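You operate a simulated robot arm through the tools that you are given. There is no shell and no other tool. Be economical: measure what you need, move in short steps, check, and stop when the job is done.

The job below is to be done with a simulated robot arm. You get a single attempt, and the scene is never put back.

## Task
Fluff the green pad, mist it with shine, unclip it and lay it aside.
Fine: purple brush back; nine puffs at most; it goes in line with the board, between board and hand control.

It is judged by the outcome, as a careful person would: the job done as asked, and still so three seconds after it is handed in. It fails if anything else is knocked over, pushed out of place, dropped, spilled or broken.

## Robot
A 7-joint arm with a two-finger parallel gripper, fixed in place. Base frame: the origin is at the foot of the arm, x ahead of it, y to its left, z up. Lengths are in mm, angles in rad, forces in N, time in s.
Its first joint turns from -2.007 to 2.007 rad. Payload 3.91 kg.
The tool frame sits at the grasp point between the pads (the TCP): z along the fingers, y along the line on which they close. The tips reach 30 mm beyond it. The gripper opens to 110 mm. The fingers are 20 mm wide and 10 mm thick; the gripper's body (48 by 112 mm) begins 55 mm behind the TCP.
Orientation is that of the tool frame in the base frame, as a unit quaternion [x, y, z, w]. With the fingers straight down and closing along the base's y, the tool's x points along the base's -x, its y along +y and its z along -z.

## Interface
- The arm moves only by the tool jog_arm. Its arguments are lists of equal length, an entry for each row: "translation": the shift along the tool's x, y, z in units of 30 mm (1.0 is 30 mm), a list of three; "dr": the turn, a rotation vector about the tool's x, y, z in units of 4 degrees (1.0 is 4 degrees), a list of three. In form: {"translation": [[tx, ty, tz], ...], "dr": [[rx, ry, rz], ...]}. A call has 1 to 10 rows; each row shifts and turns the commanded pose from where the row before left it, along the tool's axes as they then stand. "claw" is the gripper command, from -1 (shut) to 1 (fully open), values between in proportion, set as the call begins (left out, the last holds). A call with a number of a shift or a turn outside -1 to 1 is refused whole. Each row takes 0.2 s and may step no farther than 50 mm and 0.15 rad from the row before; otherwise, or with a gripper value out of range, the whole call is refused. Where a pose cannot be reached the arm comes as near as it can. A force on the tool above 40 N (or 10 N above the force at the start of the call, whichever is more), or a blocked arm, ends the call early, and 0.2 s more pass. Each finger travels about 153 mm/s and halts on what it meets, pressing with about 42 N; the grip force reading is that of the motor and also rises with nothing between the fingers. The clock runs only during rows and for 0.2 s after the last one: add rows that do not move to give the fingers time. The reply holds the time, the measured pose of the TCP, the force on the tool along the base axes, the opening and the grip force, in the units named above and with some noise.
- Cameras (640 x 400 px; columns grow to the right, rows downward): "scene" is fixed at [218.9, 649.5, 1398.7]; the picture's right is [-0.86, -0.51, 0.00], its down [-0.28, 0.47, -0.84] and it looks along [0.43, -0.72, -0.54] (base axes); focal length 313 px, centre (320, 200). "wrist" rides on the gripper at [72, 17, -103] in the tool frame; the picture's right is [-0.23, 0.97, 0.00], its down [-0.76, -0.18, -0.62] and it looks along [-0.61, -0.14, 0.78] (tool axes); focal length 222 px, centre (320, 200). There is no depth. A picture from a camera that has moved, and an enlarged one, comes with that camera's place and axes in the base frame and with its lens.
- snapshot(camera): a new picture of that camera. No time passes.
- raise_lower(by): slides the trunk up (or, below 0, down) by that many mm; the arm rides with it, the base frame stays. It gives what a move gives, with no picture.
- close_up(camera, box): a new picture of the part [left, top, right, bottom] of that camera's present view, enlarged. No time passes.
- sign_off(): hands the job in; it is judged then, once.

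Work in short steps. Places have to be worked out from the pictures, the camera data and where the tool is seen: move nearer, look again, correct. Check each grasp and each placing, and mend what went wrong. You have 120 turns and 84 pictures in all, those below and enlarged ones among them. Open the gripper and draw the arm clear of the work before you hand the job in, unless the task says otherwise; then end with one line.

The tools are called after "Call:" as a command line: name --argument value ..., lists and objects as JSON in quotes. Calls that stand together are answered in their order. jog_arm: Moves the arm, as the interface text tells. Its arguments: {"type":"object","properties":{"translation":{"type":"array","items":{"type":"array","items":{"type":"number"}}},"dr":{"type":"array","items":{"type":"array","items":{"type":"number"}}},"claw":{"type":"number"}},"required":["translation","dr"]} The other tools are called the same way: raise_lower (by) slides the trunk up or down; snapshot (camera) takes a picture; close_up (camera, box) takes an enlarged picture of a part of a camera's view; sign_off () hands the job in.

At the start:

```text
t: 0.0
ee_pos: [472.9, 291.1, 1208.4]
ee_rot: [0.0, 1.0, 0.0, 0.0]
contact_force: [-0.3, 0.1, -0.2]
finger_gap: 110.3
gripper_force: 0.1
trunk travel left (down, up): [-850.0, 140.0]
```

scene: 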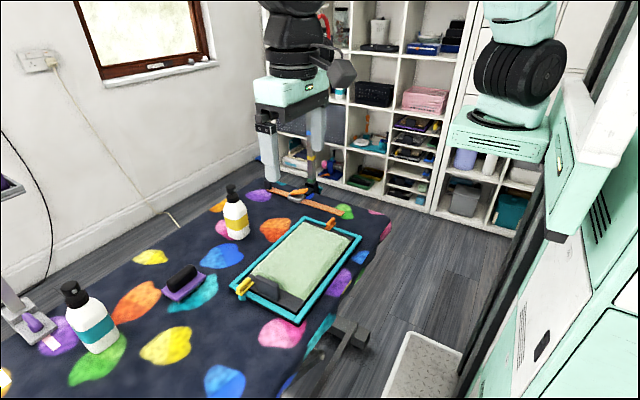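
wrist: 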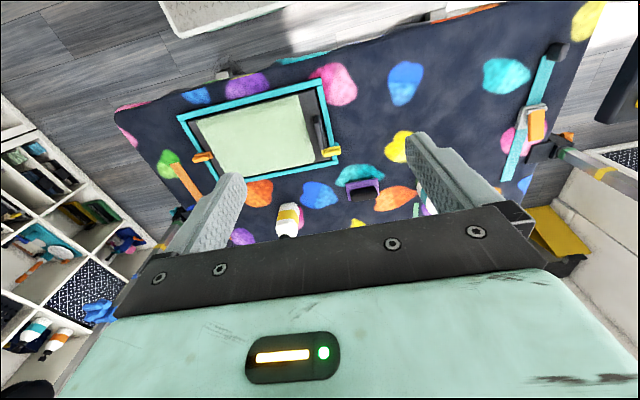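

The scene shows a board with a green pad in a turquoise frame with clips, a purple brush, two bottles and a hand control. I take enlarged views to identify each one.

Call:
close_up --camera "scene" --box '[200, 170, 400, 340]'

Call:
close_up --camera "scene" --box '[0, 240, 220, 400]'

Call:
close_up --camera "wrist" --box '[100, 20, 420, 250]'

Call:
close_up --camera "wrist" --box '[340, 0, 640, 250]'

```text
2.35 times, centred on (300, 255) of scene
camera zoom: at [218.9, 649.5, 1398.7], right [-0.86, -0.51, 0.0], down [-0.28, 0.47, -0.84], along [0.43, -0.72, -0.54], focal length 737 px, centre (367, 71)
```

zoom: 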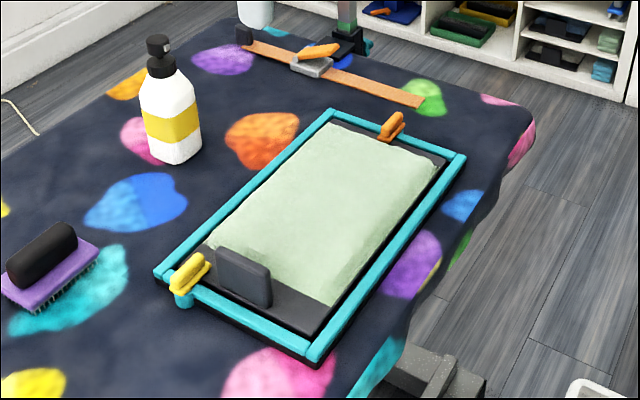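

```text
2.50 times, centred on (110, 320) of scene
camera zoom: at [218.9, 649.5, 1398.7], right [-0.86, -0.51, 0.0], down [-0.28, 0.47, -0.84], along [0.43, -0.72, -0.54], focal length 783 px, centre (845, -100)
```

zoom: 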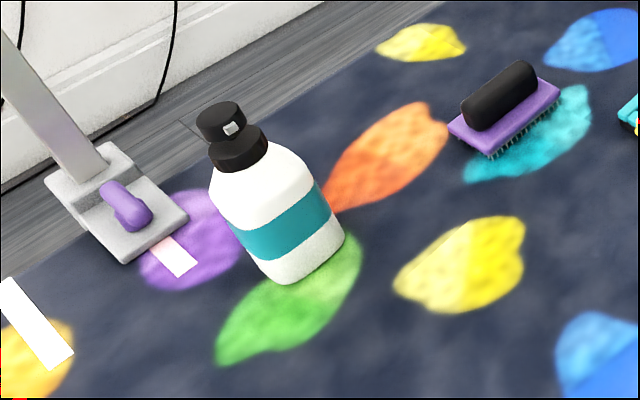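

```text
1.74 times, centred on (260, 135) of wrist
camera zoom: at [400.1, 307.9, 1312.4], right [0.23, 0.97, 0.0], down [0.76, -0.18, 0.62], along [0.61, -0.14, -0.78], focal length 386 px, centre (424, 313)
```

zoom: 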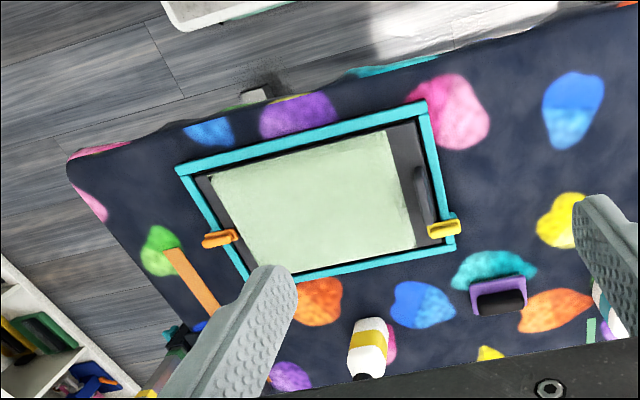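

```text
1.60 times, centred on (490, 125) of wrist
camera zoom: at [400.1, 307.9, 1312.4], right [0.23, 0.97, 0.0], down [0.76, -0.18, 0.62], along [0.61, -0.14, -0.78], focal length 355 px, centre (48, 320)
```

zoom: 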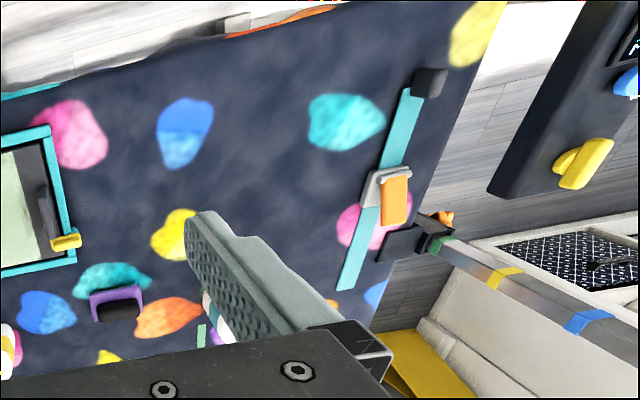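

The rays from the two cameras don't agree well on how far away the table is. I lower the trunk in a safe step and look again for parallax.

Call:
raise_lower --by -200

Call:
snapshot --camera "wrist"

Call:
snapshot --camera "scene"

```text
t: 2.2
ee_pos: [472.6, 292.2, 1008.9]
ee_rot: [0.0, 1.0, 0.0, 0.0]
contact_force: [0.1, -0.1, -0.3]
finger_gap: 110.4
gripper_force: 0.0
trunk travel left (down, up): [-650.0, 340.0]
```

```text
77 pictures are left
camera wrist: at [400.1, 307.9, 1112.5], right [0.23, 0.97, 0.0], down [0.76, -0.18, 0.62], along [0.61, -0.14, -0.78], focal length 222 px, centre (320, 200)
```

wrist: 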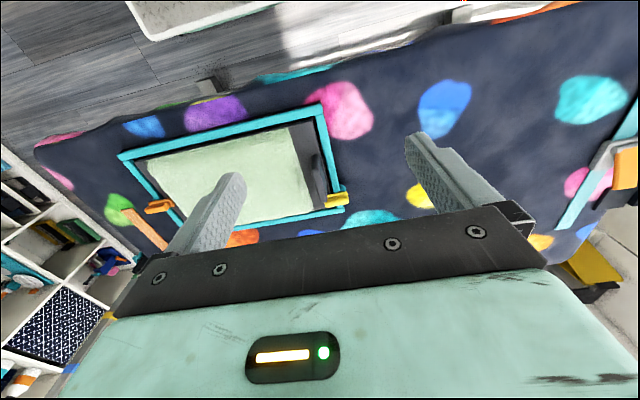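

```text
76 pictures are left
```

scene: 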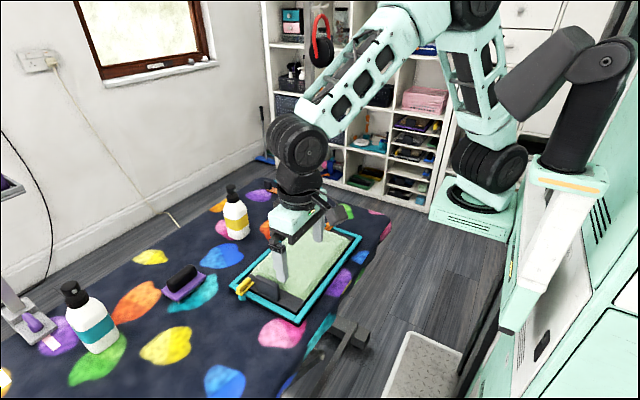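

The parallax puts the table near z≈780 in the frame the poses use, with the pad board running from about (600,-60) to (667,280). I check forward reach at this height, which is clear of everything.

Call:
jog_arm --translation '[[-1, 0, 0], [-1, 0, 0], [-1, 0, 0], [-1, 0, 0], [0, 0, 0]]' --dr '[[0, 0, 0], [0, 0, 0], [0, 0, 0], [0, 0, 0], [0, 0, 0]]'

Call:
snapshot --camera "wrist"

Call:
snapshot --camera "scene"

```text
t: 3.4
ee_pos: [593.9, 289.4, 1009.5]
ee_rot: [0.0, 1.0, 0.0, 0.001]
contact_force: [0.1, 0.7, -0.4]
finger_gap: 109.9
gripper_force: 0.0
trunk travel left (down, up): [-650.0, 340.0]
```

```text
75 pictures are left
camera wrist: at [520.9, 307.7, 1112.6], right [0.23, 0.97, 0.0], down [0.76, -0.18, 0.62], along [0.61, -0.14, -0.78], focal length 222 px, centre (320, 200)
```

wrist: 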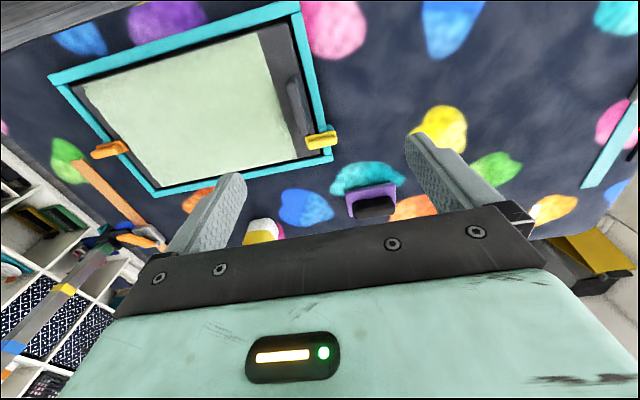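

```text
74 pictures are left
```

scene: 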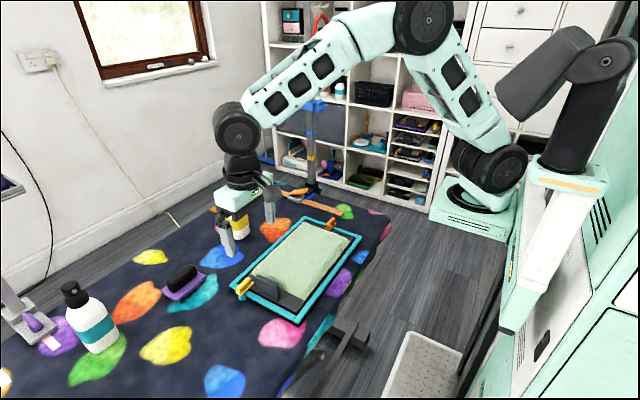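

The arm tracks commands well here. I raise up a little and move toward +y to see the other end of the table (turquoise strap, hand control).

Call:
raise_lower --by 150

Call:
jog_arm --translation '[[0, 1, 0], [0, 1, 0], [0, 1, 0], [0, 1, 0], [0, 1, 0], [0, 1, 0], [0, 1, 0], [0, 0, 0]]' --dr '[[0, 0, 0], [0, 0, 0], [0, 0, 0], [0, 0, 0], [0, 0, 0], [0, 0, 0], [0, 0, 0], [0, 0, 0]]'

Call:
snapshot --camera "wrist"

```text
t: 5.1
ee_pos: [593.0, 290.9, 1159.6]
ee_rot: [0.0, 1.0, 0.0, 0.001]
contact_force: [-0.3, 1.1, -0.2]
finger_gap: 110.0
gripper_force: 0.1
trunk travel left (down, up): [-800.0, 190.0]
```

```text
t: 6.9
ee_pos: [590.7, 485.9, 1158.5]
ee_rot: [0.0, 1.0, 0.0, -0.001]
contact_force: [0.2, 0.3, -0.2]
finger_gap: 109.9
gripper_force: 0.1
out of reach, approached as far as the arm can: row 7
trunk travel left (down, up): [-800.0, 190.0]
```

```text
73 pictures are left
camera wrist: at [517.4, 502.4, 1262.0], right [0.23, 0.97, 0.0], down [0.76, -0.18, 0.62], along [0.61, -0.14, -0.78], focal length 222 px, centre (320, 200)
```

wrist: 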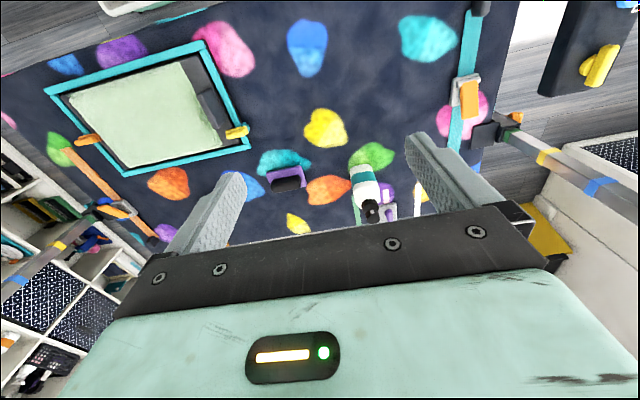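

The reach limit is at about 765 mm radius. I enlarge the strap end and the bottle area.

Call:
close_up --camera "wrist" --box '[420, 0, 640, 140]'

Call:
close_up --camera "wrist" --box '[240, 120, 440, 245]'

Call:
snapshot --camera "scene"

```text
2.86 times, centred on (530, 70) of wrist
camera zoom: at [517.4, 502.4, 1262.0], right [0.23, 0.97, 0.0], down [0.76, -0.18, 0.62], along [0.61, -0.14, -0.78], focal length 635 px, centre (-280, 571)
```

zoom: 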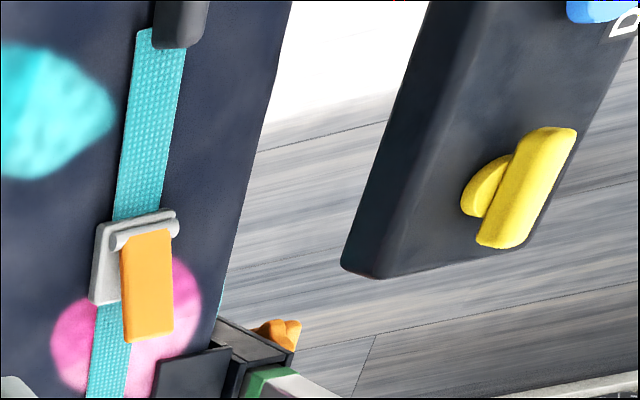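

```text
3.20 times, centred on (340, 182) of wrist
camera zoom: at [517.4, 502.4, 1262.0], right [0.23, 0.97, 0.0], down [0.76, -0.18, 0.62], along [0.61, -0.14, -0.78], focal length 711 px, centre (256, 256)
```

zoom: 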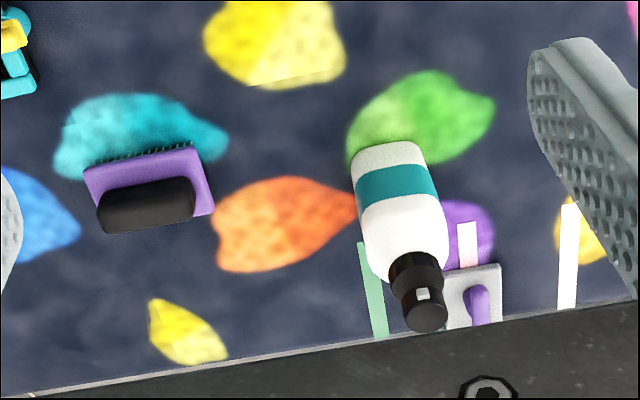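

```text
70 pictures are left
```

scene: 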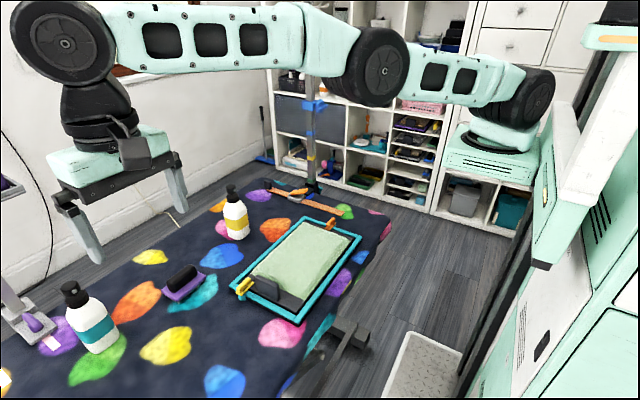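

Both bottles are pump sprays with differently coloured bands. I zoom in for label text and look at the far-end control panel.

Call:
close_up --camera "scene" --box '[205, 175, 265, 245]'

Call:
close_up --camera "scene" --box '[50, 270, 130, 360]'

Call:
close_up --camera "scene" --box '[240, 60, 460, 220]'

Call:
close_up --camera "scene" --box '[0, 160, 70, 400]'

```text
5.71 times, centred on (235, 210) of scene
camera zoom: at [218.9, 649.5, 1398.7], right [-0.86, -0.51, 0.0], down [-0.28, 0.47, -0.84], along [0.43, -0.72, -0.54], focal length 1790 px, centre (806, 143)
```

zoom: 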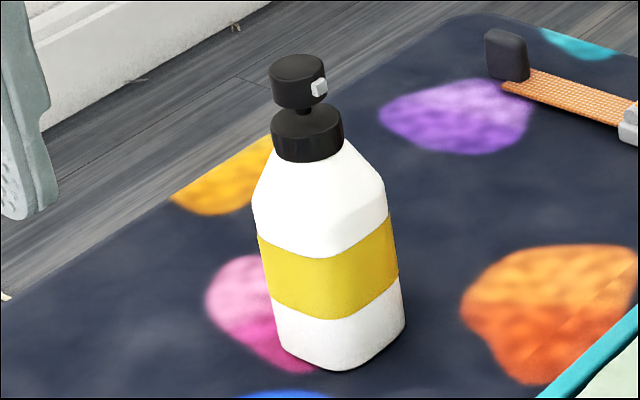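

```text
4.44 times, centred on (90, 315) of scene
camera zoom: at [218.9, 649.5, 1398.7], right [-0.86, -0.51, 0.0], down [-0.28, 0.47, -0.84], along [0.43, -0.72, -0.54], focal length 1392 px, centre (1342, -311)
```

zoom: 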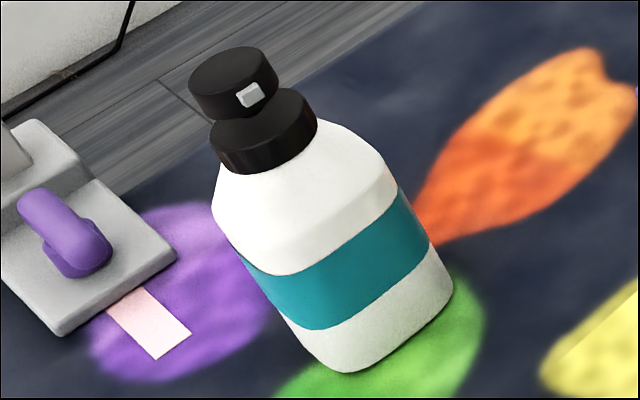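

```text
2.50 times, centred on (350, 140) of scene
camera zoom: at [218.9, 649.5, 1398.7], right [-0.86, -0.51, 0.0], down [-0.28, 0.47, -0.84], along [0.43, -0.72, -0.54], focal length 783 px, centre (245, 350)
```

zoom: 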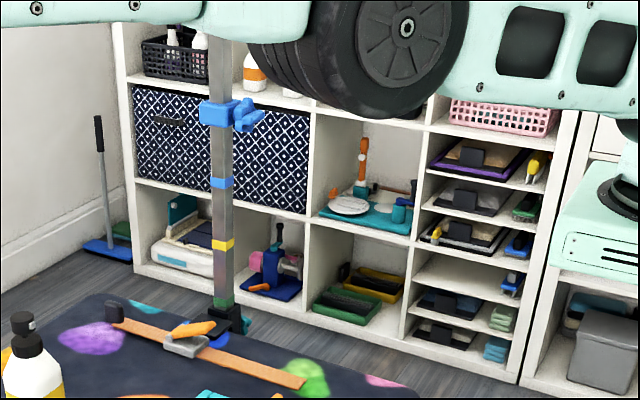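

```text
1.67 times, centred on (35, 280) of scene
camera zoom: at [218.9, 649.5, 1398.7], right [-0.86, -0.51, 0.0], down [-0.28, 0.47, -0.84], along [0.43, -0.72, -0.54], focal length 522 px, centre (795, 67)
```

zoom: 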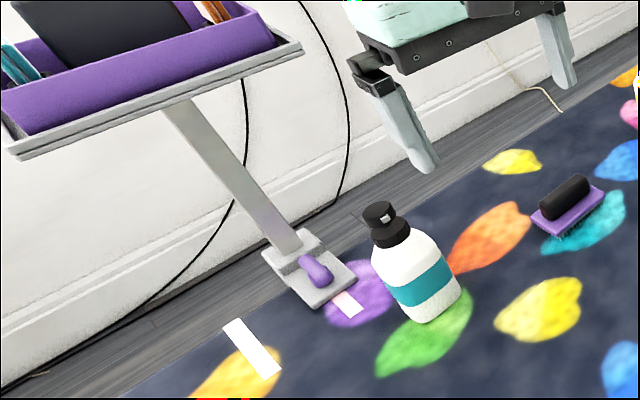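

No text is on the bottles, so the key must be somewhere else (signs, tablet, panel). I turn the wrist toward +y to look at the panel and the far end.

Call:
jog_arm --translation '[[0, -1, 0], [0, 0, 0], [0, 0, 0], [0, 0, 0], [0, 0, 0], [0, 0, 0], [0, 0, 0], [0, 0, 0], [0, 0, 0], [0, 0, 0]]' --dr '[[0, 0, -1], [0, 0, -1], [0, 0, -1], [0, 0, -1], [0, 0, -1], [0, 0, -1], [0, 0, -1], [0, 0, -1], [0, 0, -1], [0, 0, -1]]'

Call:
snapshot --camera "wrist"

Call:
close_up --camera "scene" --box '[260, 0, 480, 120]'

```text
t: 9.1
ee_pos: [591.5, 455.4, 1158.1]
ee_rot: [-0.342, 0.94, 0.0, 0.001]
contact_force: [-0.4, -0.4, 0.4]
finger_gap: 110.2
gripper_force: 0.1
trunk travel left (down, up): [-800.0, 190.0]
```

```text
65 pictures are left
camera wrist: at [524.0, 422.3, 1261.2], right [-0.45, 0.89, 0.0], down [0.7, 0.35, 0.62], along [0.56, 0.28, -0.78], focal length 222 px, centre (320, 200)
```

wrist: 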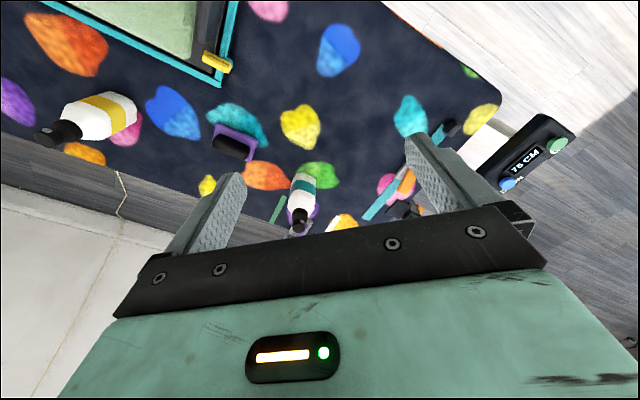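

```text
2.91 times, centred on (370, 60) of scene
camera zoom: at [218.9, 649.5, 1398.7], right [-0.86, -0.51, 0.0], down [-0.28, 0.47, -0.84], along [0.43, -0.72, -0.54], focal length 911 px, centre (174, 607)
```

zoom: 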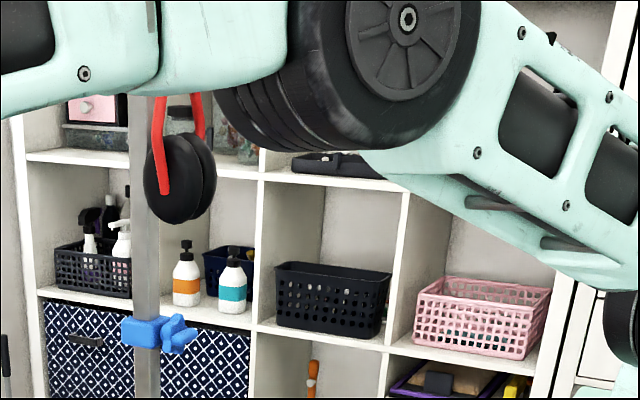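

A hand control reading "75 CM" lies at the far end of the table. I zoom in on it.

Call:
close_up --camera "wrist" --box '[440, 80, 620, 220]'

Call:
close_up --camera "wrist" --box '[0, 0, 260, 170]'

```text
2.86 times, centred on (530, 150) of wrist
camera zoom: at [524.0, 422.3, 1261.2], right [-0.45, 0.89, 0.0], down [0.7, 0.35, 0.62], along [0.56, 0.28, -0.78], focal length 635 px, centre (-280, 343)
```

zoom: 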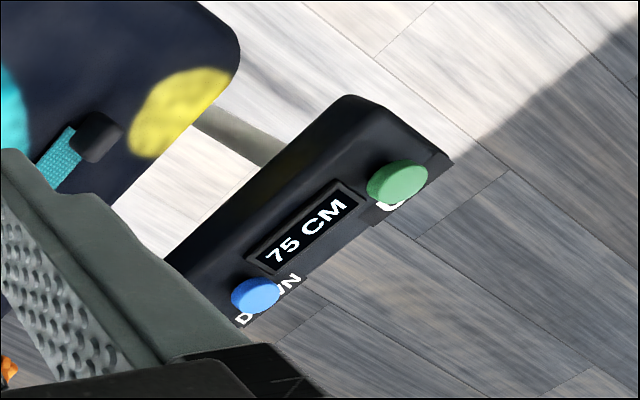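

```text
2.35 times, centred on (130, 85) of wrist
camera zoom: at [524.0, 422.3, 1261.2], right [-0.45, 0.89, 0.0], down [0.7, 0.35, 0.62], along [0.56, 0.28, -0.78], focal length 523 px, centre (767, 471)
```

zoom: 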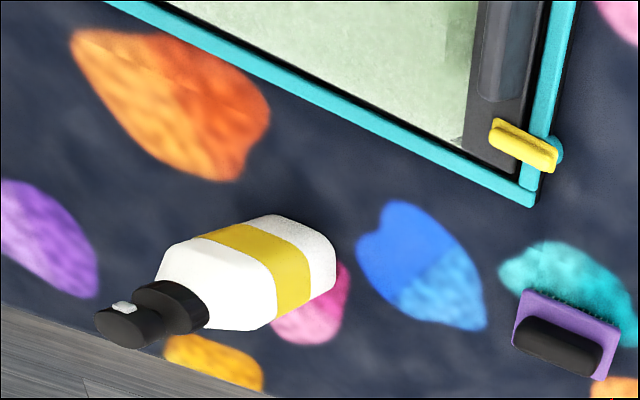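

The hand control is just past the +y end of the table and drives table height; I leave it alone. I turn the wrist back and probe reach toward +x near the yellow bottle's row, staying high.

Call:
jog_arm --translation '[[0, 0, 0], [0, 0, 0], [0, 0, 0], [0, 0, 0], [0, 0, 0], [0, 0, 0], [0, 0, 0], [0, 0, 0], [0, 0, 0], [0, 0, 0]]' --dr '[[0, 0, 1], [0, 0, 1], [0, 0, 1], [0, 0, 1], [0, 0, 1], [0, 0, 1], [0, 0, 1], [0, 0, 1], [0, 0, 1], [0, 0, 1]]'

Call:
jog_arm --translation '[[0, -1, 0], [0, -1, 0], [0, -1, 0], [0, -1, 0], [0, -1, 0], [0, -1, 0], [0, -1, 0], [0, -1, 0], [0, -1, 0], [0, -1, 0]]' --dr '[[0, 0, 0], [0, 0, 0], [0, 0, 0], [0, 0, 0], [0, 0, 0], [0, 0, 0], [0, 0, 0], [0, 0, 0], [0, 0, 0], [0, 0, 0]]'

Call:
jog_arm --translation '[[-1, 0, 0], [-1, 0, 0], [-1, 0, 0], [-1, 0, 0], [-1, 0, 0], [-1, 0, 0], [-1, 0, 0], [-1, 0, 0], [-1, 0, 0], [-1, 0, 0]]' --dr '[[0, 0, 0], [0, 0, 0], [0, 0, 0], [0, 0, 0], [0, 0, 0], [0, 0, 0], [0, 0, 0], [0, 0, 0], [0, 0, 0], [0, 0, 0]]'

Call:
snapshot --camera "scene"

Call:
snapshot --camera "wrist"

```text
t: 11.3
ee_pos: [590.8, 456.4, 1159.8]
ee_rot: [0.0, 1.0, 0.0, -0.001]
contact_force: [0.0, 0.9, 0.0]
finger_gap: 109.9
gripper_force: 0.0
trunk travel left (down, up): [-800.0, 190.0]
```

```text
t: 13.5
ee_pos: [590.5, 157.1, 1157.1]
ee_rot: [0.0, 1.0, -0.001, -0.001]
contact_force: [-0.9, 0.8, -0.6]
finger_gap: 110.1
gripper_force: 0.0
trunk travel left (down, up): [-800.0, 190.0]
```

```text
t: 15.7
ee_pos: [875.8, 155.3, 1157.3]
ee_rot: [0.0, 1.0, 0.0, -0.001]
contact_force: [0.1, 0.0, 0.3]
finger_gap: 110.0
gripper_force: 0.1
out of reach, approached as far as the arm can: row 10
trunk travel left (down, up): [-800.0, 190.0]
```

```text
61 pictures are left
```

scene: 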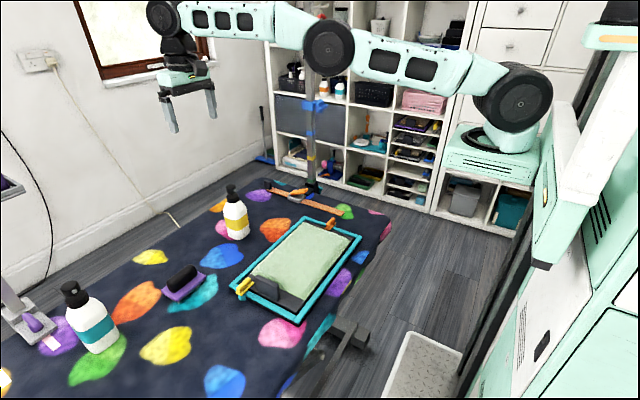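

```text
60 pictures are left
camera wrist: at [802.0, 171.4, 1260.2], right [0.23, 0.97, 0.0], down [0.76, -0.18, 0.62], along [0.61, -0.14, -0.78], focal length 222 px, centre (320, 200)
```

wrist: 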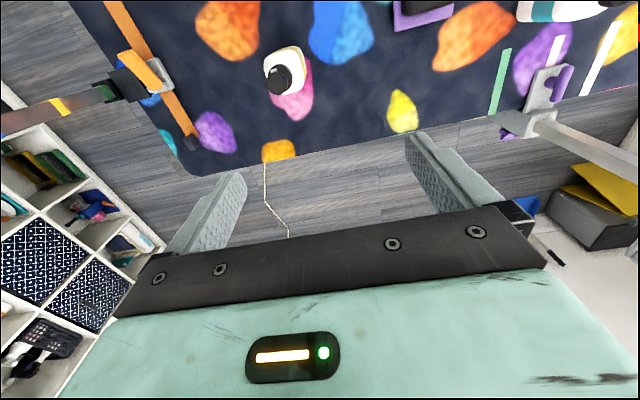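

Reach circle fits a base axis near (235,-110) with radius ~695, so the yellow bottle and brush are workable. I retract and lower so that the shelf tablet becomes visible, then zoom on it.

Call:
jog_arm --translation '[[1, 0, 0], [1, 0, 0], [1, 0, 0], [1, 0, 0], [1, 0, 0], [1, 0, 0], [1, 0, 0], [1, 0, 0], [1, 0, 0], [1, 0, 0]]' --dr '[[0, 0, 0], [0, 0, 0], [0, 0, 0], [0, 0, 0], [0, 0, 0], [0, 0, 0], [0, 0, 0], [0, 0, 0], [0, 0, 0], [0, 0, 0]]'

Call:
raise_lower --by -150

Call:
close_up --camera "scene" --box '[260, 0, 360, 110]'

Call:
snapshot --camera "wrist"

```text
t: 17.9
ee_pos: [576.4, 154.0, 1156.9]
ee_rot: [0.0, 1.0, 0.0, 0.0]
contact_force: [0.9, 0.6, -0.3]
finger_gap: 109.9
gripper_force: 0.0
trunk travel left (down, up): [-800.0, 190.0]
```

```text
t: 19.7
ee_pos: [576.0, 154.9, 1007.2]
ee_rot: [0.0, 1.0, 0.0, 0.0]
contact_force: [-0.3, 0.0, -0.7]
finger_gap: 110.1
gripper_force: 0.1
trunk travel left (down, up): [-650.0, 340.0]
```

```text
3.64 times, centred on (310, 55) of scene
camera zoom: at [218.9, 649.5, 1398.7], right [-0.86, -0.51, 0.0], down [-0.28, 0.47, -0.84], along [0.43, -0.72, -0.54], focal length 1139 px, centre (356, 727)
```

zoom: 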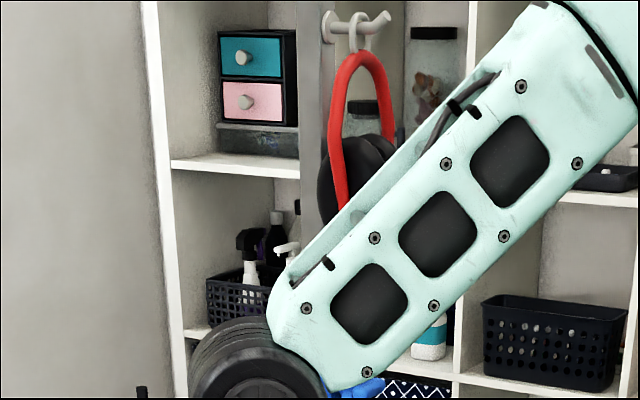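

```text
58 pictures are left
camera wrist: at [503.2, 170.6, 1110.4], right [0.23, 0.97, 0.0], down [0.76, -0.18, 0.62], along [0.61, -0.14, -0.78], focal length 222 px, centre (320, 200)
```

wrist: 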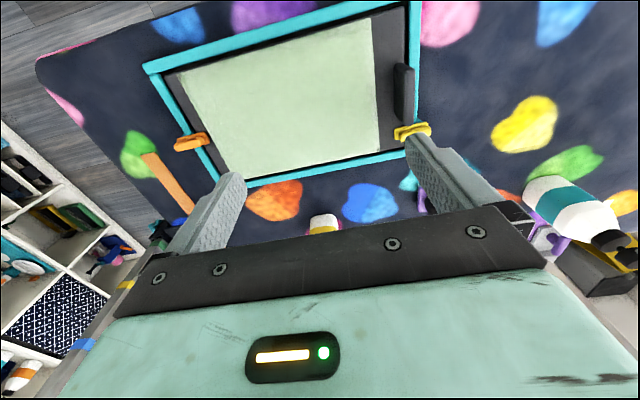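

Those are drawers, no key. I zoom in on the pad board and on the teal bottle from this side.

Call:
close_up --camera "wrist" --box '[130, 0, 450, 200]'

Call:
close_up --camera "wrist" --box '[480, 130, 640, 280]'

```text
2.00 times, centred on (290, 100) of wrist
camera zoom: at [503.2, 170.6, 1110.4], right [0.23, 0.97, 0.0], down [0.76, -0.18, 0.62], along [0.61, -0.14, -0.78], focal length 444 px, centre (380, 400)
```

zoom: 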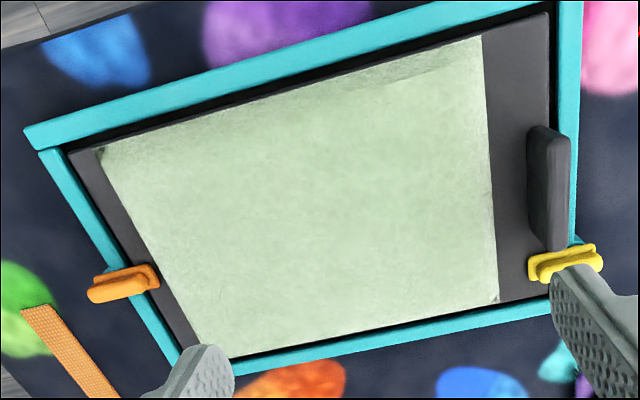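

```text
2.67 times, centred on (560, 205) of wrist
camera zoom: at [503.2, 170.6, 1110.4], right [0.23, 0.97, 0.0], down [0.76, -0.18, 0.62], along [0.61, -0.14, -0.78], focal length 592 px, centre (-320, 187)
```

zoom: 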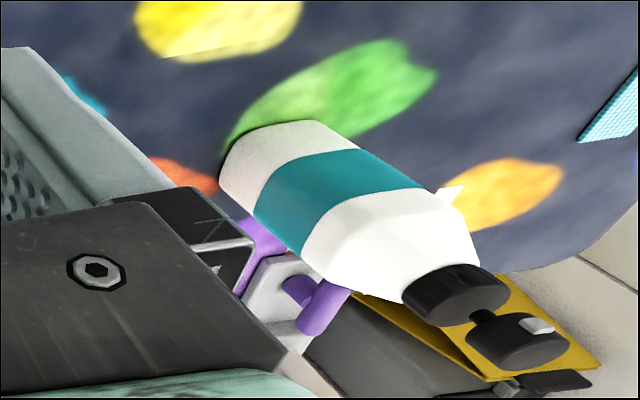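

The pad is a dark plate with a felt top and a grip fin, held in the turquoise board by an orange and a yellow swivel clip. To learn which bottle is "shine", I go up and look at the purple tub and surroundings.

Call:
raise_lower --by 300

Call:
jog_arm --translation '[[0, 0, 0], [0, 0, 0], [0, 0, 0], [0, 0, 0], [0, 0, 0], [0, 0, 0], [0, 0, 0], [0, 0, 0], [0, 0, 0], [0, 0, 0]]' --dr '[[0, 0, -1], [0, 0, -1], [0, 0, -1], [0, 0, -1], [0, 0, -1], [0, 0, -1], [0, 0, -1], [0, 0, -1], [0, 0, -1], [0, 0, -1]]'

Call:
jog_arm --translation '[[0, 0, 0], [0, 0, 0], [0, 0, 0], [0, 0, 0], [0, 0, 0]]' --dr '[[0, 0, -1], [0, 0, -1], [0, 0, -1], [0, 0, -1], [0, 0, -1]]'

Call:
snapshot --camera "wrist"

```text
t: 22.7
ee_pos: [575.8, 153.7, 1306.5]
ee_rot: [0.001, 1.0, 0.0, 0.0]
contact_force: [0.1, -0.6, 0.3]
finger_gap: 109.9
gripper_force: 0.1
trunk travel left (down, up): [-950.0, 40.0]
```

```text
t: 24.9
ee_pos: [576.3, 154.1, 1307.8]
ee_rot: [-0.341, 0.94, 0.0, 0.0]
contact_force: [-0.3, -0.3, -0.1]
finger_gap: 110.3
gripper_force: 0.0
trunk travel left (down, up): [-950.0, 40.0]
```

```text
t: 26.1
ee_pos: [575.1, 155.2, 1308.0]
ee_rot: [-0.5, 0.866, 0.0, 0.0]
contact_force: [-1.3, -0.3, -0.9]
finger_gap: 109.7
gripper_force: 0.1
trunk travel left (down, up): [-950.0, 40.0]
```

```text
55 pictures are left
camera wrist: at [525.0, 99.4, 1410.3], right [-0.73, 0.68, 0.0], down [0.53, 0.57, 0.62], along [0.43, 0.46, -0.78], focal length 222 px, centre (320, 200)
```

wrist: 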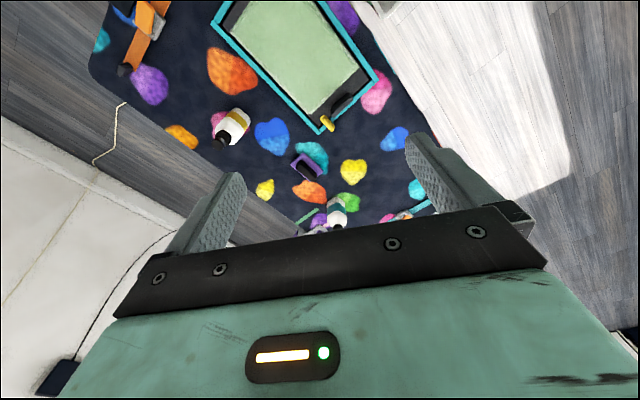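

The forward view is hidden by the gripper body. I tilt the tool forward so the camera looks higher toward the tub.

Call:
jog_arm --translation '[[0, 0, 0], [0, 0, 0], [0, 0, 0], [0, 0, 0], [0, 0, 0], [0, 0, 0], [0, 0, 0], [0, 0, 0], [0, 0, 0]]' --dr '[[0, -1, 0], [0, -1, 0], [0, -1, 0], [0, -1, 0], [0, -1, 0], [0, -1, 0], [0, -1, 0], [0, -1, 0], [0, -1, 0]]'

Call:
snapshot --camera "wrist"

```text
t: 28.1
ee_pos: [575.3, 154.8, 1306.7]
ee_rot: [-0.475, 0.823, 0.155, 0.269]
contact_force: [-1.2, 0.2, 0.2]
finger_gap: 110.1
gripper_force: 0.0
trunk travel left (down, up): [-950.0, 40.0]
```

```text
54 pictures are left
camera wrist: at [501.0, 59.2, 1347.8], right [-0.75, 0.65, 0.13], down [0.28, 0.13, 0.95], along [0.6, 0.75, -0.27], focal length 222 px, centre (320, 200)
```

wrist: 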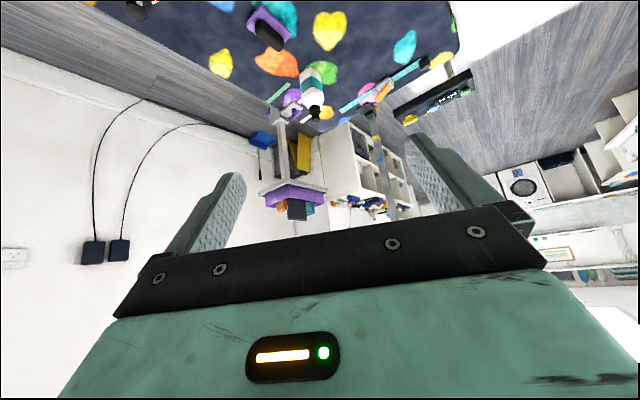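

Now the far room is visible (upside down), including a framed note at right. I zoom in on it and on the table end.

Call:
close_up --camera "wrist" --box '[490, 150, 640, 300]'

Call:
close_up --camera "wrist" --box '[240, 60, 420, 220]'

```text
2.67 times, centred on (565, 225) of wrist
camera zoom: at [501.0, 59.2, 1347.8], right [-0.75, 0.65, 0.13], down [0.28, 0.13, 0.95], along [0.6, 0.75, -0.27], focal length 592 px, centre (-333, 133)
```

zoom: 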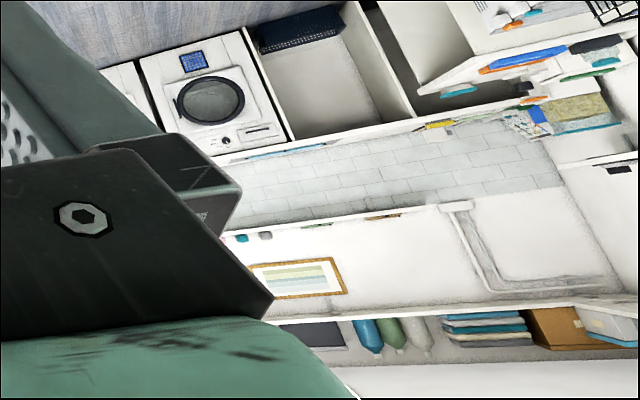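

```text
2.50 times, centred on (330, 140) of wrist
camera zoom: at [501.0, 59.2, 1347.8], right [-0.75, 0.65, 0.13], down [0.28, 0.13, 0.95], along [0.6, 0.75, -0.27], focal length 555 px, centre (295, 350)
```

zoom: 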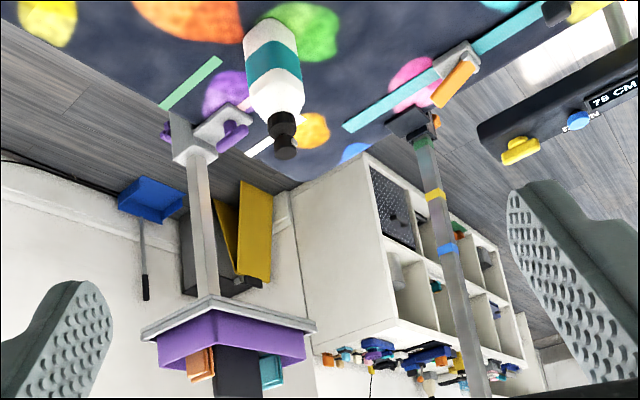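

A framed chart with coloured bands hangs on the far wall; I zoom in strongly on it.

Call:
close_up --camera "wrist" --box '[580, 243, 624, 265]'

Call:
close_up --camera "wrist" --box '[530, 238, 585, 268]'

```text
14.55 times, centred on (602, 254) of wrist
camera zoom: at [501.0, 59.2, 1347.8], right [-0.75, 0.65, 0.13], down [0.28, 0.13, 0.95], along [0.6, 0.75, -0.27], focal length 3231 px, centre (-3782, -586)
```

zoom: 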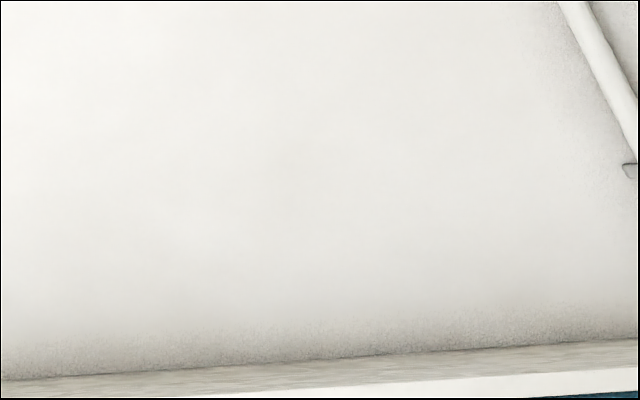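

```text
11.64 times, centred on (558, 253) of wrist
camera zoom: at [501.0, 59.2, 1347.8], right [-0.75, 0.65, 0.13], down [0.28, 0.13, 0.95], along [0.6, 0.75, -0.27], focal length 2585 px, centre (-2444, -417)
```

zoom: 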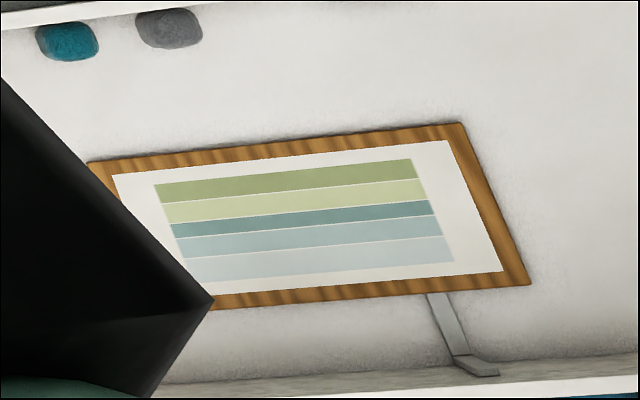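

That is only decoration. The bottles' far faces are still unseen, so I level the tool and turn it half round so the camera can look back at the yellow bottle from the +x side.

Call:
jog_arm --translation '[[0, 0, 0], [0, 0, 0], [0, 0, 0], [0, 0, 0], [0, 0, 0], [0, 0, 0], [0, 0, 0], [0, 0, 0], [0, 0, 0]]' --dr '[[0, 1, 0], [0, 1, 0], [0, 1, 0], [0, 1, 0], [0, 1, 0], [0, 1, 0], [0, 1, 0], [0, 1, 0], [0, 1, 0]]'

Call:
jog_arm --translation '[[0, 0, 0], [0, 0, 0], [0, 0, 0], [0, 0, 0], [0, 0, 0], [0, 0, 0], [0, 0, 0], [0, 0, 0], [0, 0, 0], [0, 0, 0]]' --dr '[[0, 0, -1], [0, 0, -1], [0, 0, -1], [0, 0, -1], [0, 0, -1], [0, 0, -1], [0, 0, -1], [0, 0, -1], [0, 0, -1], [0, 0, -1]]'

Call:
jog_arm --translation '[[0, 0, 0], [0, 0, 0], [0, 0, 0], [0, 0, 0], [0, 0, 0], [0, 0, 0], [0, 0, 0], [0, 0, 0], [0, 0, 0], [0, 0, 0]]' --dr '[[0, 0, -1], [0, 0, -1], [0, 0, -1], [0, 0, -1], [0, 0, -1], [0, 0, -1], [0, 0, -1], [0, 0, -1], [0, 0, -1], [0, 0, -1]]'

Call:
jog_arm --translation '[[0, 0, 0], [0, 0, 0], [0, 0, 0], [0, 0, 0], [0, 0, 0], [0, 0, 0], [0, 0, 0], [0, 0, 0], [0, 0, 0], [0, 0, 0]]' --dr '[[0, 0, -1], [0, 0, -1], [0, 0, -1], [0, 0, -1], [0, 0, -1], [0, 0, -1], [0, 0, -1], [0, 0, -1], [0, 0, -1], [0, 0, -1]]'

```text
t: 30.1
ee_pos: [574.7, 154.6, 1306.4]
ee_rot: [-0.5, 0.866, -0.001, -0.001]
contact_force: [-1.8, -0.1, 0.2]
finger_gap: 110.2
gripper_force: 0.1
trunk travel left (down, up): [-950.0, 40.0]
```

```text
t: 32.3
ee_pos: [576.4, 153.7, 1307.1]
ee_rot: [0.766, -0.643, 0.0, 0.0]
contact_force: [-0.7, 0.4, -0.1]
finger_gap: 109.9
gripper_force: 0.1
trunk travel left (down, up): [-950.0, 40.0]
```

```text
t: 34.5
ee_pos: [576.7, 154.4, 1307.1]
ee_rot: [0.94, -0.342, 0.0, 0.0]
contact_force: [0.9, -0.5, 0.3]
finger_gap: 110.0
gripper_force: 0.1
trunk travel left (down, up): [-950.0, 40.0]
```

```text
t: 36.7
ee_pos: [576.1, 154.1, 1307.3]
ee_rot: [1.0, 0.0, 0.001, -0.001]
contact_force: [-0.6, 0.0, 0.6]
finger_gap: 110.1
gripper_force: 0.1
trunk travel left (down, up): [-950.0, 40.0]
```

Half turn done; now move forward to x≈840 and lower somewhat, keeping the fingertips well above the bottle.

Call:
jog_arm --translation '[[1, 0, 0], [1, 0, 0], [1, 0, 0], [1, 0, 0], [1, 0, 0], [1, 0, 0], [1, 0, 0], [1, 0, 0], [1, 0, 0]]' --dr '[[0, 0, 0], [0, 0, 0], [0, 0, 0], [0, 0, 0], [0, 0, 0], [0, 0, 0], [0, 0, 0], [0, 0, 0], [0, 0, 0]]'

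Call:
raise_lower --by -190

Call:
snapshot --camera "wrist"

```text
t: 38.7
ee_pos: [846.1, 154.7, 1307.5]
ee_rot: [1.0, -0.001, -0.001, -0.001]
contact_force: [-0.7, 0.6, 0.0]
finger_gap: 109.8
gripper_force: 0.0
trunk travel left (down, up): [-950.0, 40.0]
```

```text
t: 40.8
ee_pos: [845.9, 155.1, 1118.8]
ee_rot: [1.0, 0.0, 0.0, 0.0]
contact_force: [-0.5, 0.0, -0.5]
finger_gap: 110.0
gripper_force: 0.0
trunk travel left (down, up): [-760.0, 230.0]
```

```text
49 pictures are left
camera wrist: at [918.0, 137.3, 1220.5], right [-0.23, -0.97, 0.0], down [-0.76, 0.18, 0.62], along [-0.61, 0.14, -0.78], focal length 222 px, centre (320, 200)
```

wrist: 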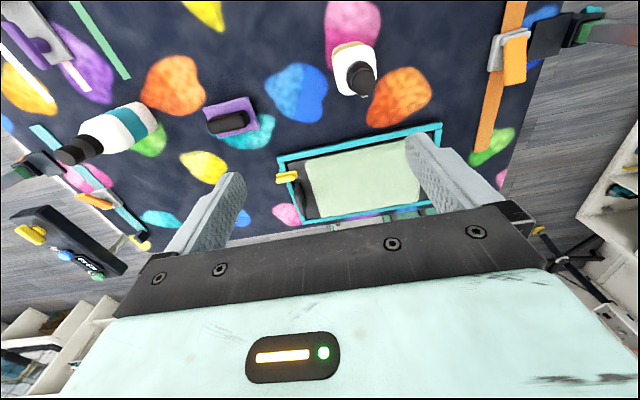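

From here I can see the +x faces of both bottles; I zoom in on each.

Call:
close_up --camera "wrist" --box '[310, 20, 410, 110]'

Call:
close_up --camera "wrist" --box '[0, 0, 170, 170]'

```text
4.44 times, centred on (360, 65) of wrist
camera zoom: at [918.0, 137.3, 1220.5], right [-0.23, -0.97, 0.0], down [-0.76, 0.18, 0.62], along [-0.61, 0.14, -0.78], focal length 987 px, centre (142, 800)
```

zoom: 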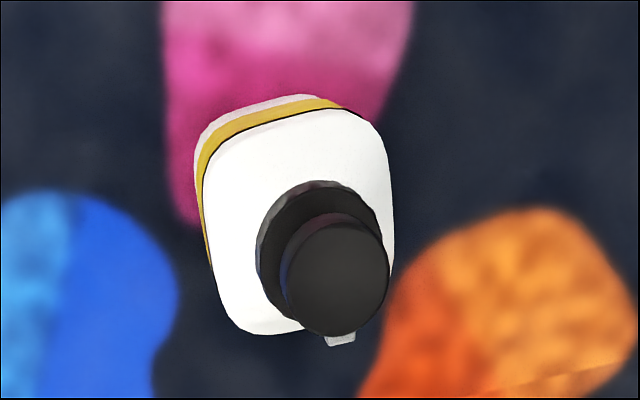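

```text
2.35 times, centred on (85, 85) of wrist
camera zoom: at [918.0, 137.3, 1220.5], right [-0.23, -0.97, 0.0], down [-0.76, 0.18, 0.62], along [-0.61, 0.14, -0.78], focal length 523 px, centre (873, 471)
```

zoom: 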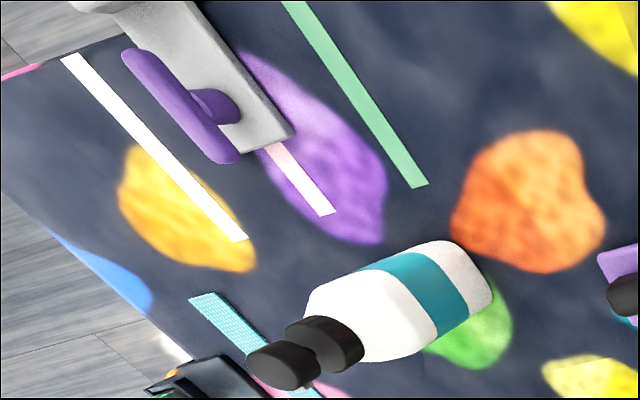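

No text on either bottle so far. I back off a bit and tilt to look across the room toward -x for any sign or key, which I haven't seen yet.

Call:
jog_arm --translation '[[-1, 0, 0], [-1, 0, 0], [-1, 0, 0], [-1, 0, 0], [-1, 0, 0], [-1, 0, 0]]' --dr '[[0, 0, 0], [0, 0, 0], [0, 0, 0], [0, 0, 0], [0, 0, 0], [0, 0, 0]]'

Call:
jog_arm --translation '[[0, 0, 0], [0, 0, 0], [0, 0, 0], [0, 0, 0], [0, 0, 0], [0, 0, 0], [0, 0, 0], [0, 0, 0], [0, 0, 0], [0, 0, 0]]' --dr '[[0, -1, 0], [0, -1, 0], [0, -1, 0], [0, -1, 0], [0, -1, 0], [0, -1, 0], [0, -1, 0], [0, -1, 0], [0, -1, 0], [0, -1, 0]]'

Call:
snapshot --camera "wrist"

```text
t: 42.1
ee_pos: [666.1, 153.7, 1115.3]
ee_rot: [1.0, -0.001, 0.0, 0.0]
contact_force: [0.2, -0.3, -0.2]
finger_gap: 109.9
gripper_force: 0.0
trunk travel left (down, up): [-760.0, 230.0]
```

```text
t: 44.4
ee_pos: [665.2, 154.1, 1117.7]
ee_rot: [0.939, -0.001, -0.343, 0.0]
contact_force: [-0.2, 0.5, 0.9]
finger_gap: 110.3
gripper_force: 0.0
trunk travel left (down, up): [-760.0, 230.0]
```

```text
46 pictures are left
camera wrist: at [787.4, 137.2, 1149.7], right [-0.17, -0.97, 0.15], down [-0.18, 0.18, 0.97], along [-0.97, 0.14, -0.21], focal length 222 px, centre (320, 200)
```

wrist: 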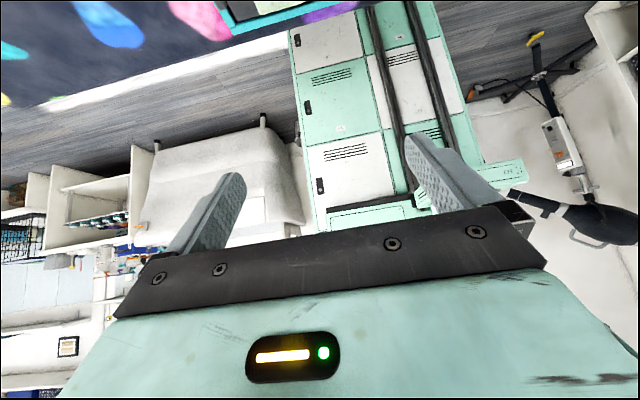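

There is a framed card at the lower left and a row of bottles on a shelf. I zoom in on both.

Call:
close_up --camera "wrist" --box '[0, 150, 160, 280]'

Call:
close_up --camera "wrist" --box '[20, 310, 120, 370]'

```text
3.08 times, centred on (80, 215) of wrist
camera zoom: at [787.4, 137.2, 1149.7], right [-0.17, -0.97, 0.15], down [-0.18, 0.18, 0.97], along [-0.97, 0.14, -0.21], focal length 684 px, centre (1058, 154)
```

zoom: 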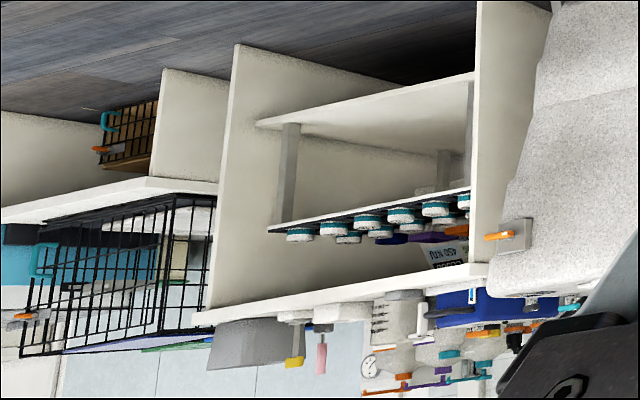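

```text
6.40 times, centred on (70, 340) of wrist
camera zoom: at [787.4, 137.2, 1149.7], right [-0.17, -0.97, 0.15], down [-0.18, 0.18, 0.97], along [-0.97, 0.14, -0.21], focal length 1422 px, centre (1920, -696)
```

zoom: 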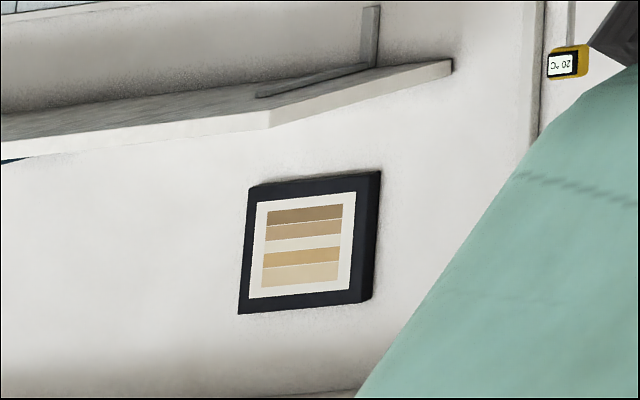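

Also decor. I'll inspect the yellow bottle's remaining faces from the -y side: level, yaw back 80°, move over and tilt moderately, staying clear of the far post.

Call:
jog_arm --translation '[[0, 0, 0], [0, 0, 0], [0, 0, 0], [0, 0, 0], [0, 0, 0], [0, 0, 0], [0, 0, 0], [0, 0, 0], [0, 0, 0], [0, 0, 0]]' --dr '[[0, 1, 0], [0, 1, 0], [0, 1, 0], [0, 1, 0], [0, 1, 0], [0, 1, 0], [0, 1, 0], [0, 1, 0], [0, 1, 0], [0, 1, 0]]'

Call:
jog_arm --translation '[[0, 0, 0], [0, 0, 0], [0, 0, 0], [0, 0, 0], [0, 0, 0], [0, 0, 0], [0, 0, 0], [0, 0, 0], [0, 0, 0], [0, 0, 0]]' --dr '[[0, 0, 1], [0, 0, 1], [0, 0, 1], [0, 0, 1], [0, 0, 1], [0, 0, 1], [0, 0, 1], [0, 0, 1], [0, 0, 1], [0, 0, 1]]'

Call:
jog_arm --translation '[[0, 0, 0], [0, 0, 0], [0, 0, 0], [0, 0, 0], [0, 0, 0], [0, 0, 0], [0, 0, 0], [0, 0, 0], [0, 0, 0], [0, 0, 0]]' --dr '[[0, 0, 1], [0, 0, 1], [0, 0, 1], [0, 0, 1], [0, 0, 1], [0, 0, 1], [0, 0, 1], [0, 0, 1], [0, 0, 1], [0, 0, 1]]'

Call:
jog_arm --translation '[[0.957, -0.676, 0], [0.957, -0.676, 0], [0.957, -0.676, 0], [0.957, -0.676, 0], [0.957, -0.676, 0], [0.957, -0.676, 0], [0.957, -0.676, 0], [0, 0, 0], [0, 0, 0], [0, 0, 0]]' --dr '[[0, 0, 0], [0, 0, 0], [0, 0, 0], [0, 0, 0], [0, -1, 0], [0, -1, 0], [0, -1, 0], [0, -1, 0], [0, -1, 0], [0, -1, 0]]'

Call:
snapshot --camera "wrist"

```text
t: 46.5
ee_pos: [666.6, 153.9, 1116.8]
ee_rot: [1.0, -0.001, 0.0, 0.001]
contact_force: [-0.7, 0.7, 0.0]
finger_gap: 110.1
gripper_force: 0.1
trunk travel left (down, up): [-760.0, 230.0]
```

```text
t: 48.8
ee_pos: [666.2, 154.2, 1117.6]
ee_rot: [0.939, -0.343, 0.0, 0.0]
contact_force: [0.1, -0.7, -0.7]
finger_gap: 109.9
gripper_force: 0.0
trunk travel left (down, up): [-760.0, 230.0]
```

```text
t: 51.0
ee_pos: [667.0, 154.7, 1117.5]
ee_rot: [0.766, -0.643, -0.001, 0.0]
contact_force: [-0.2, 0.0, -0.4]
finger_gap: 110.3
gripper_force: 0.0
trunk travel left (down, up): [-760.0, 230.0]
```

```text
t: 53.1
ee_pos: [841.8, -18.2, 1109.2]
ee_rot: [0.75, -0.628, -0.159, -0.134]
contact_force: [0.3, 0.5, 0.4]
finger_gap: 110.1
gripper_force: 0.1
trunk travel left (down, up): [-760.0, 230.0]
```

```text
43 pictures are left
camera wrist: at [842.8, -128.3, 1175.8], right [-1.0, 0.04, 0.09], down [0.1, 0.47, 0.88], along [-0.01, 0.88, -0.47], focal length 222 px, centre (320, 200)
```

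wrist: 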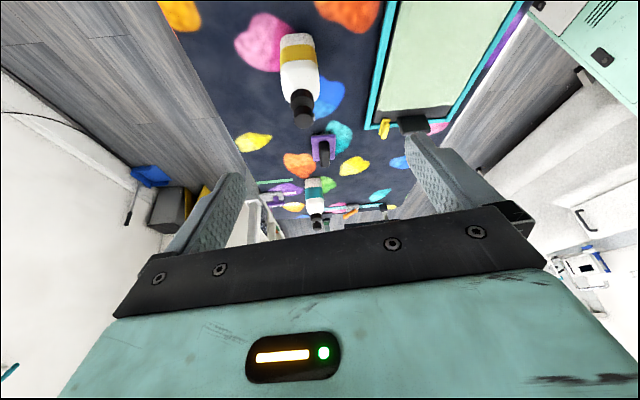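

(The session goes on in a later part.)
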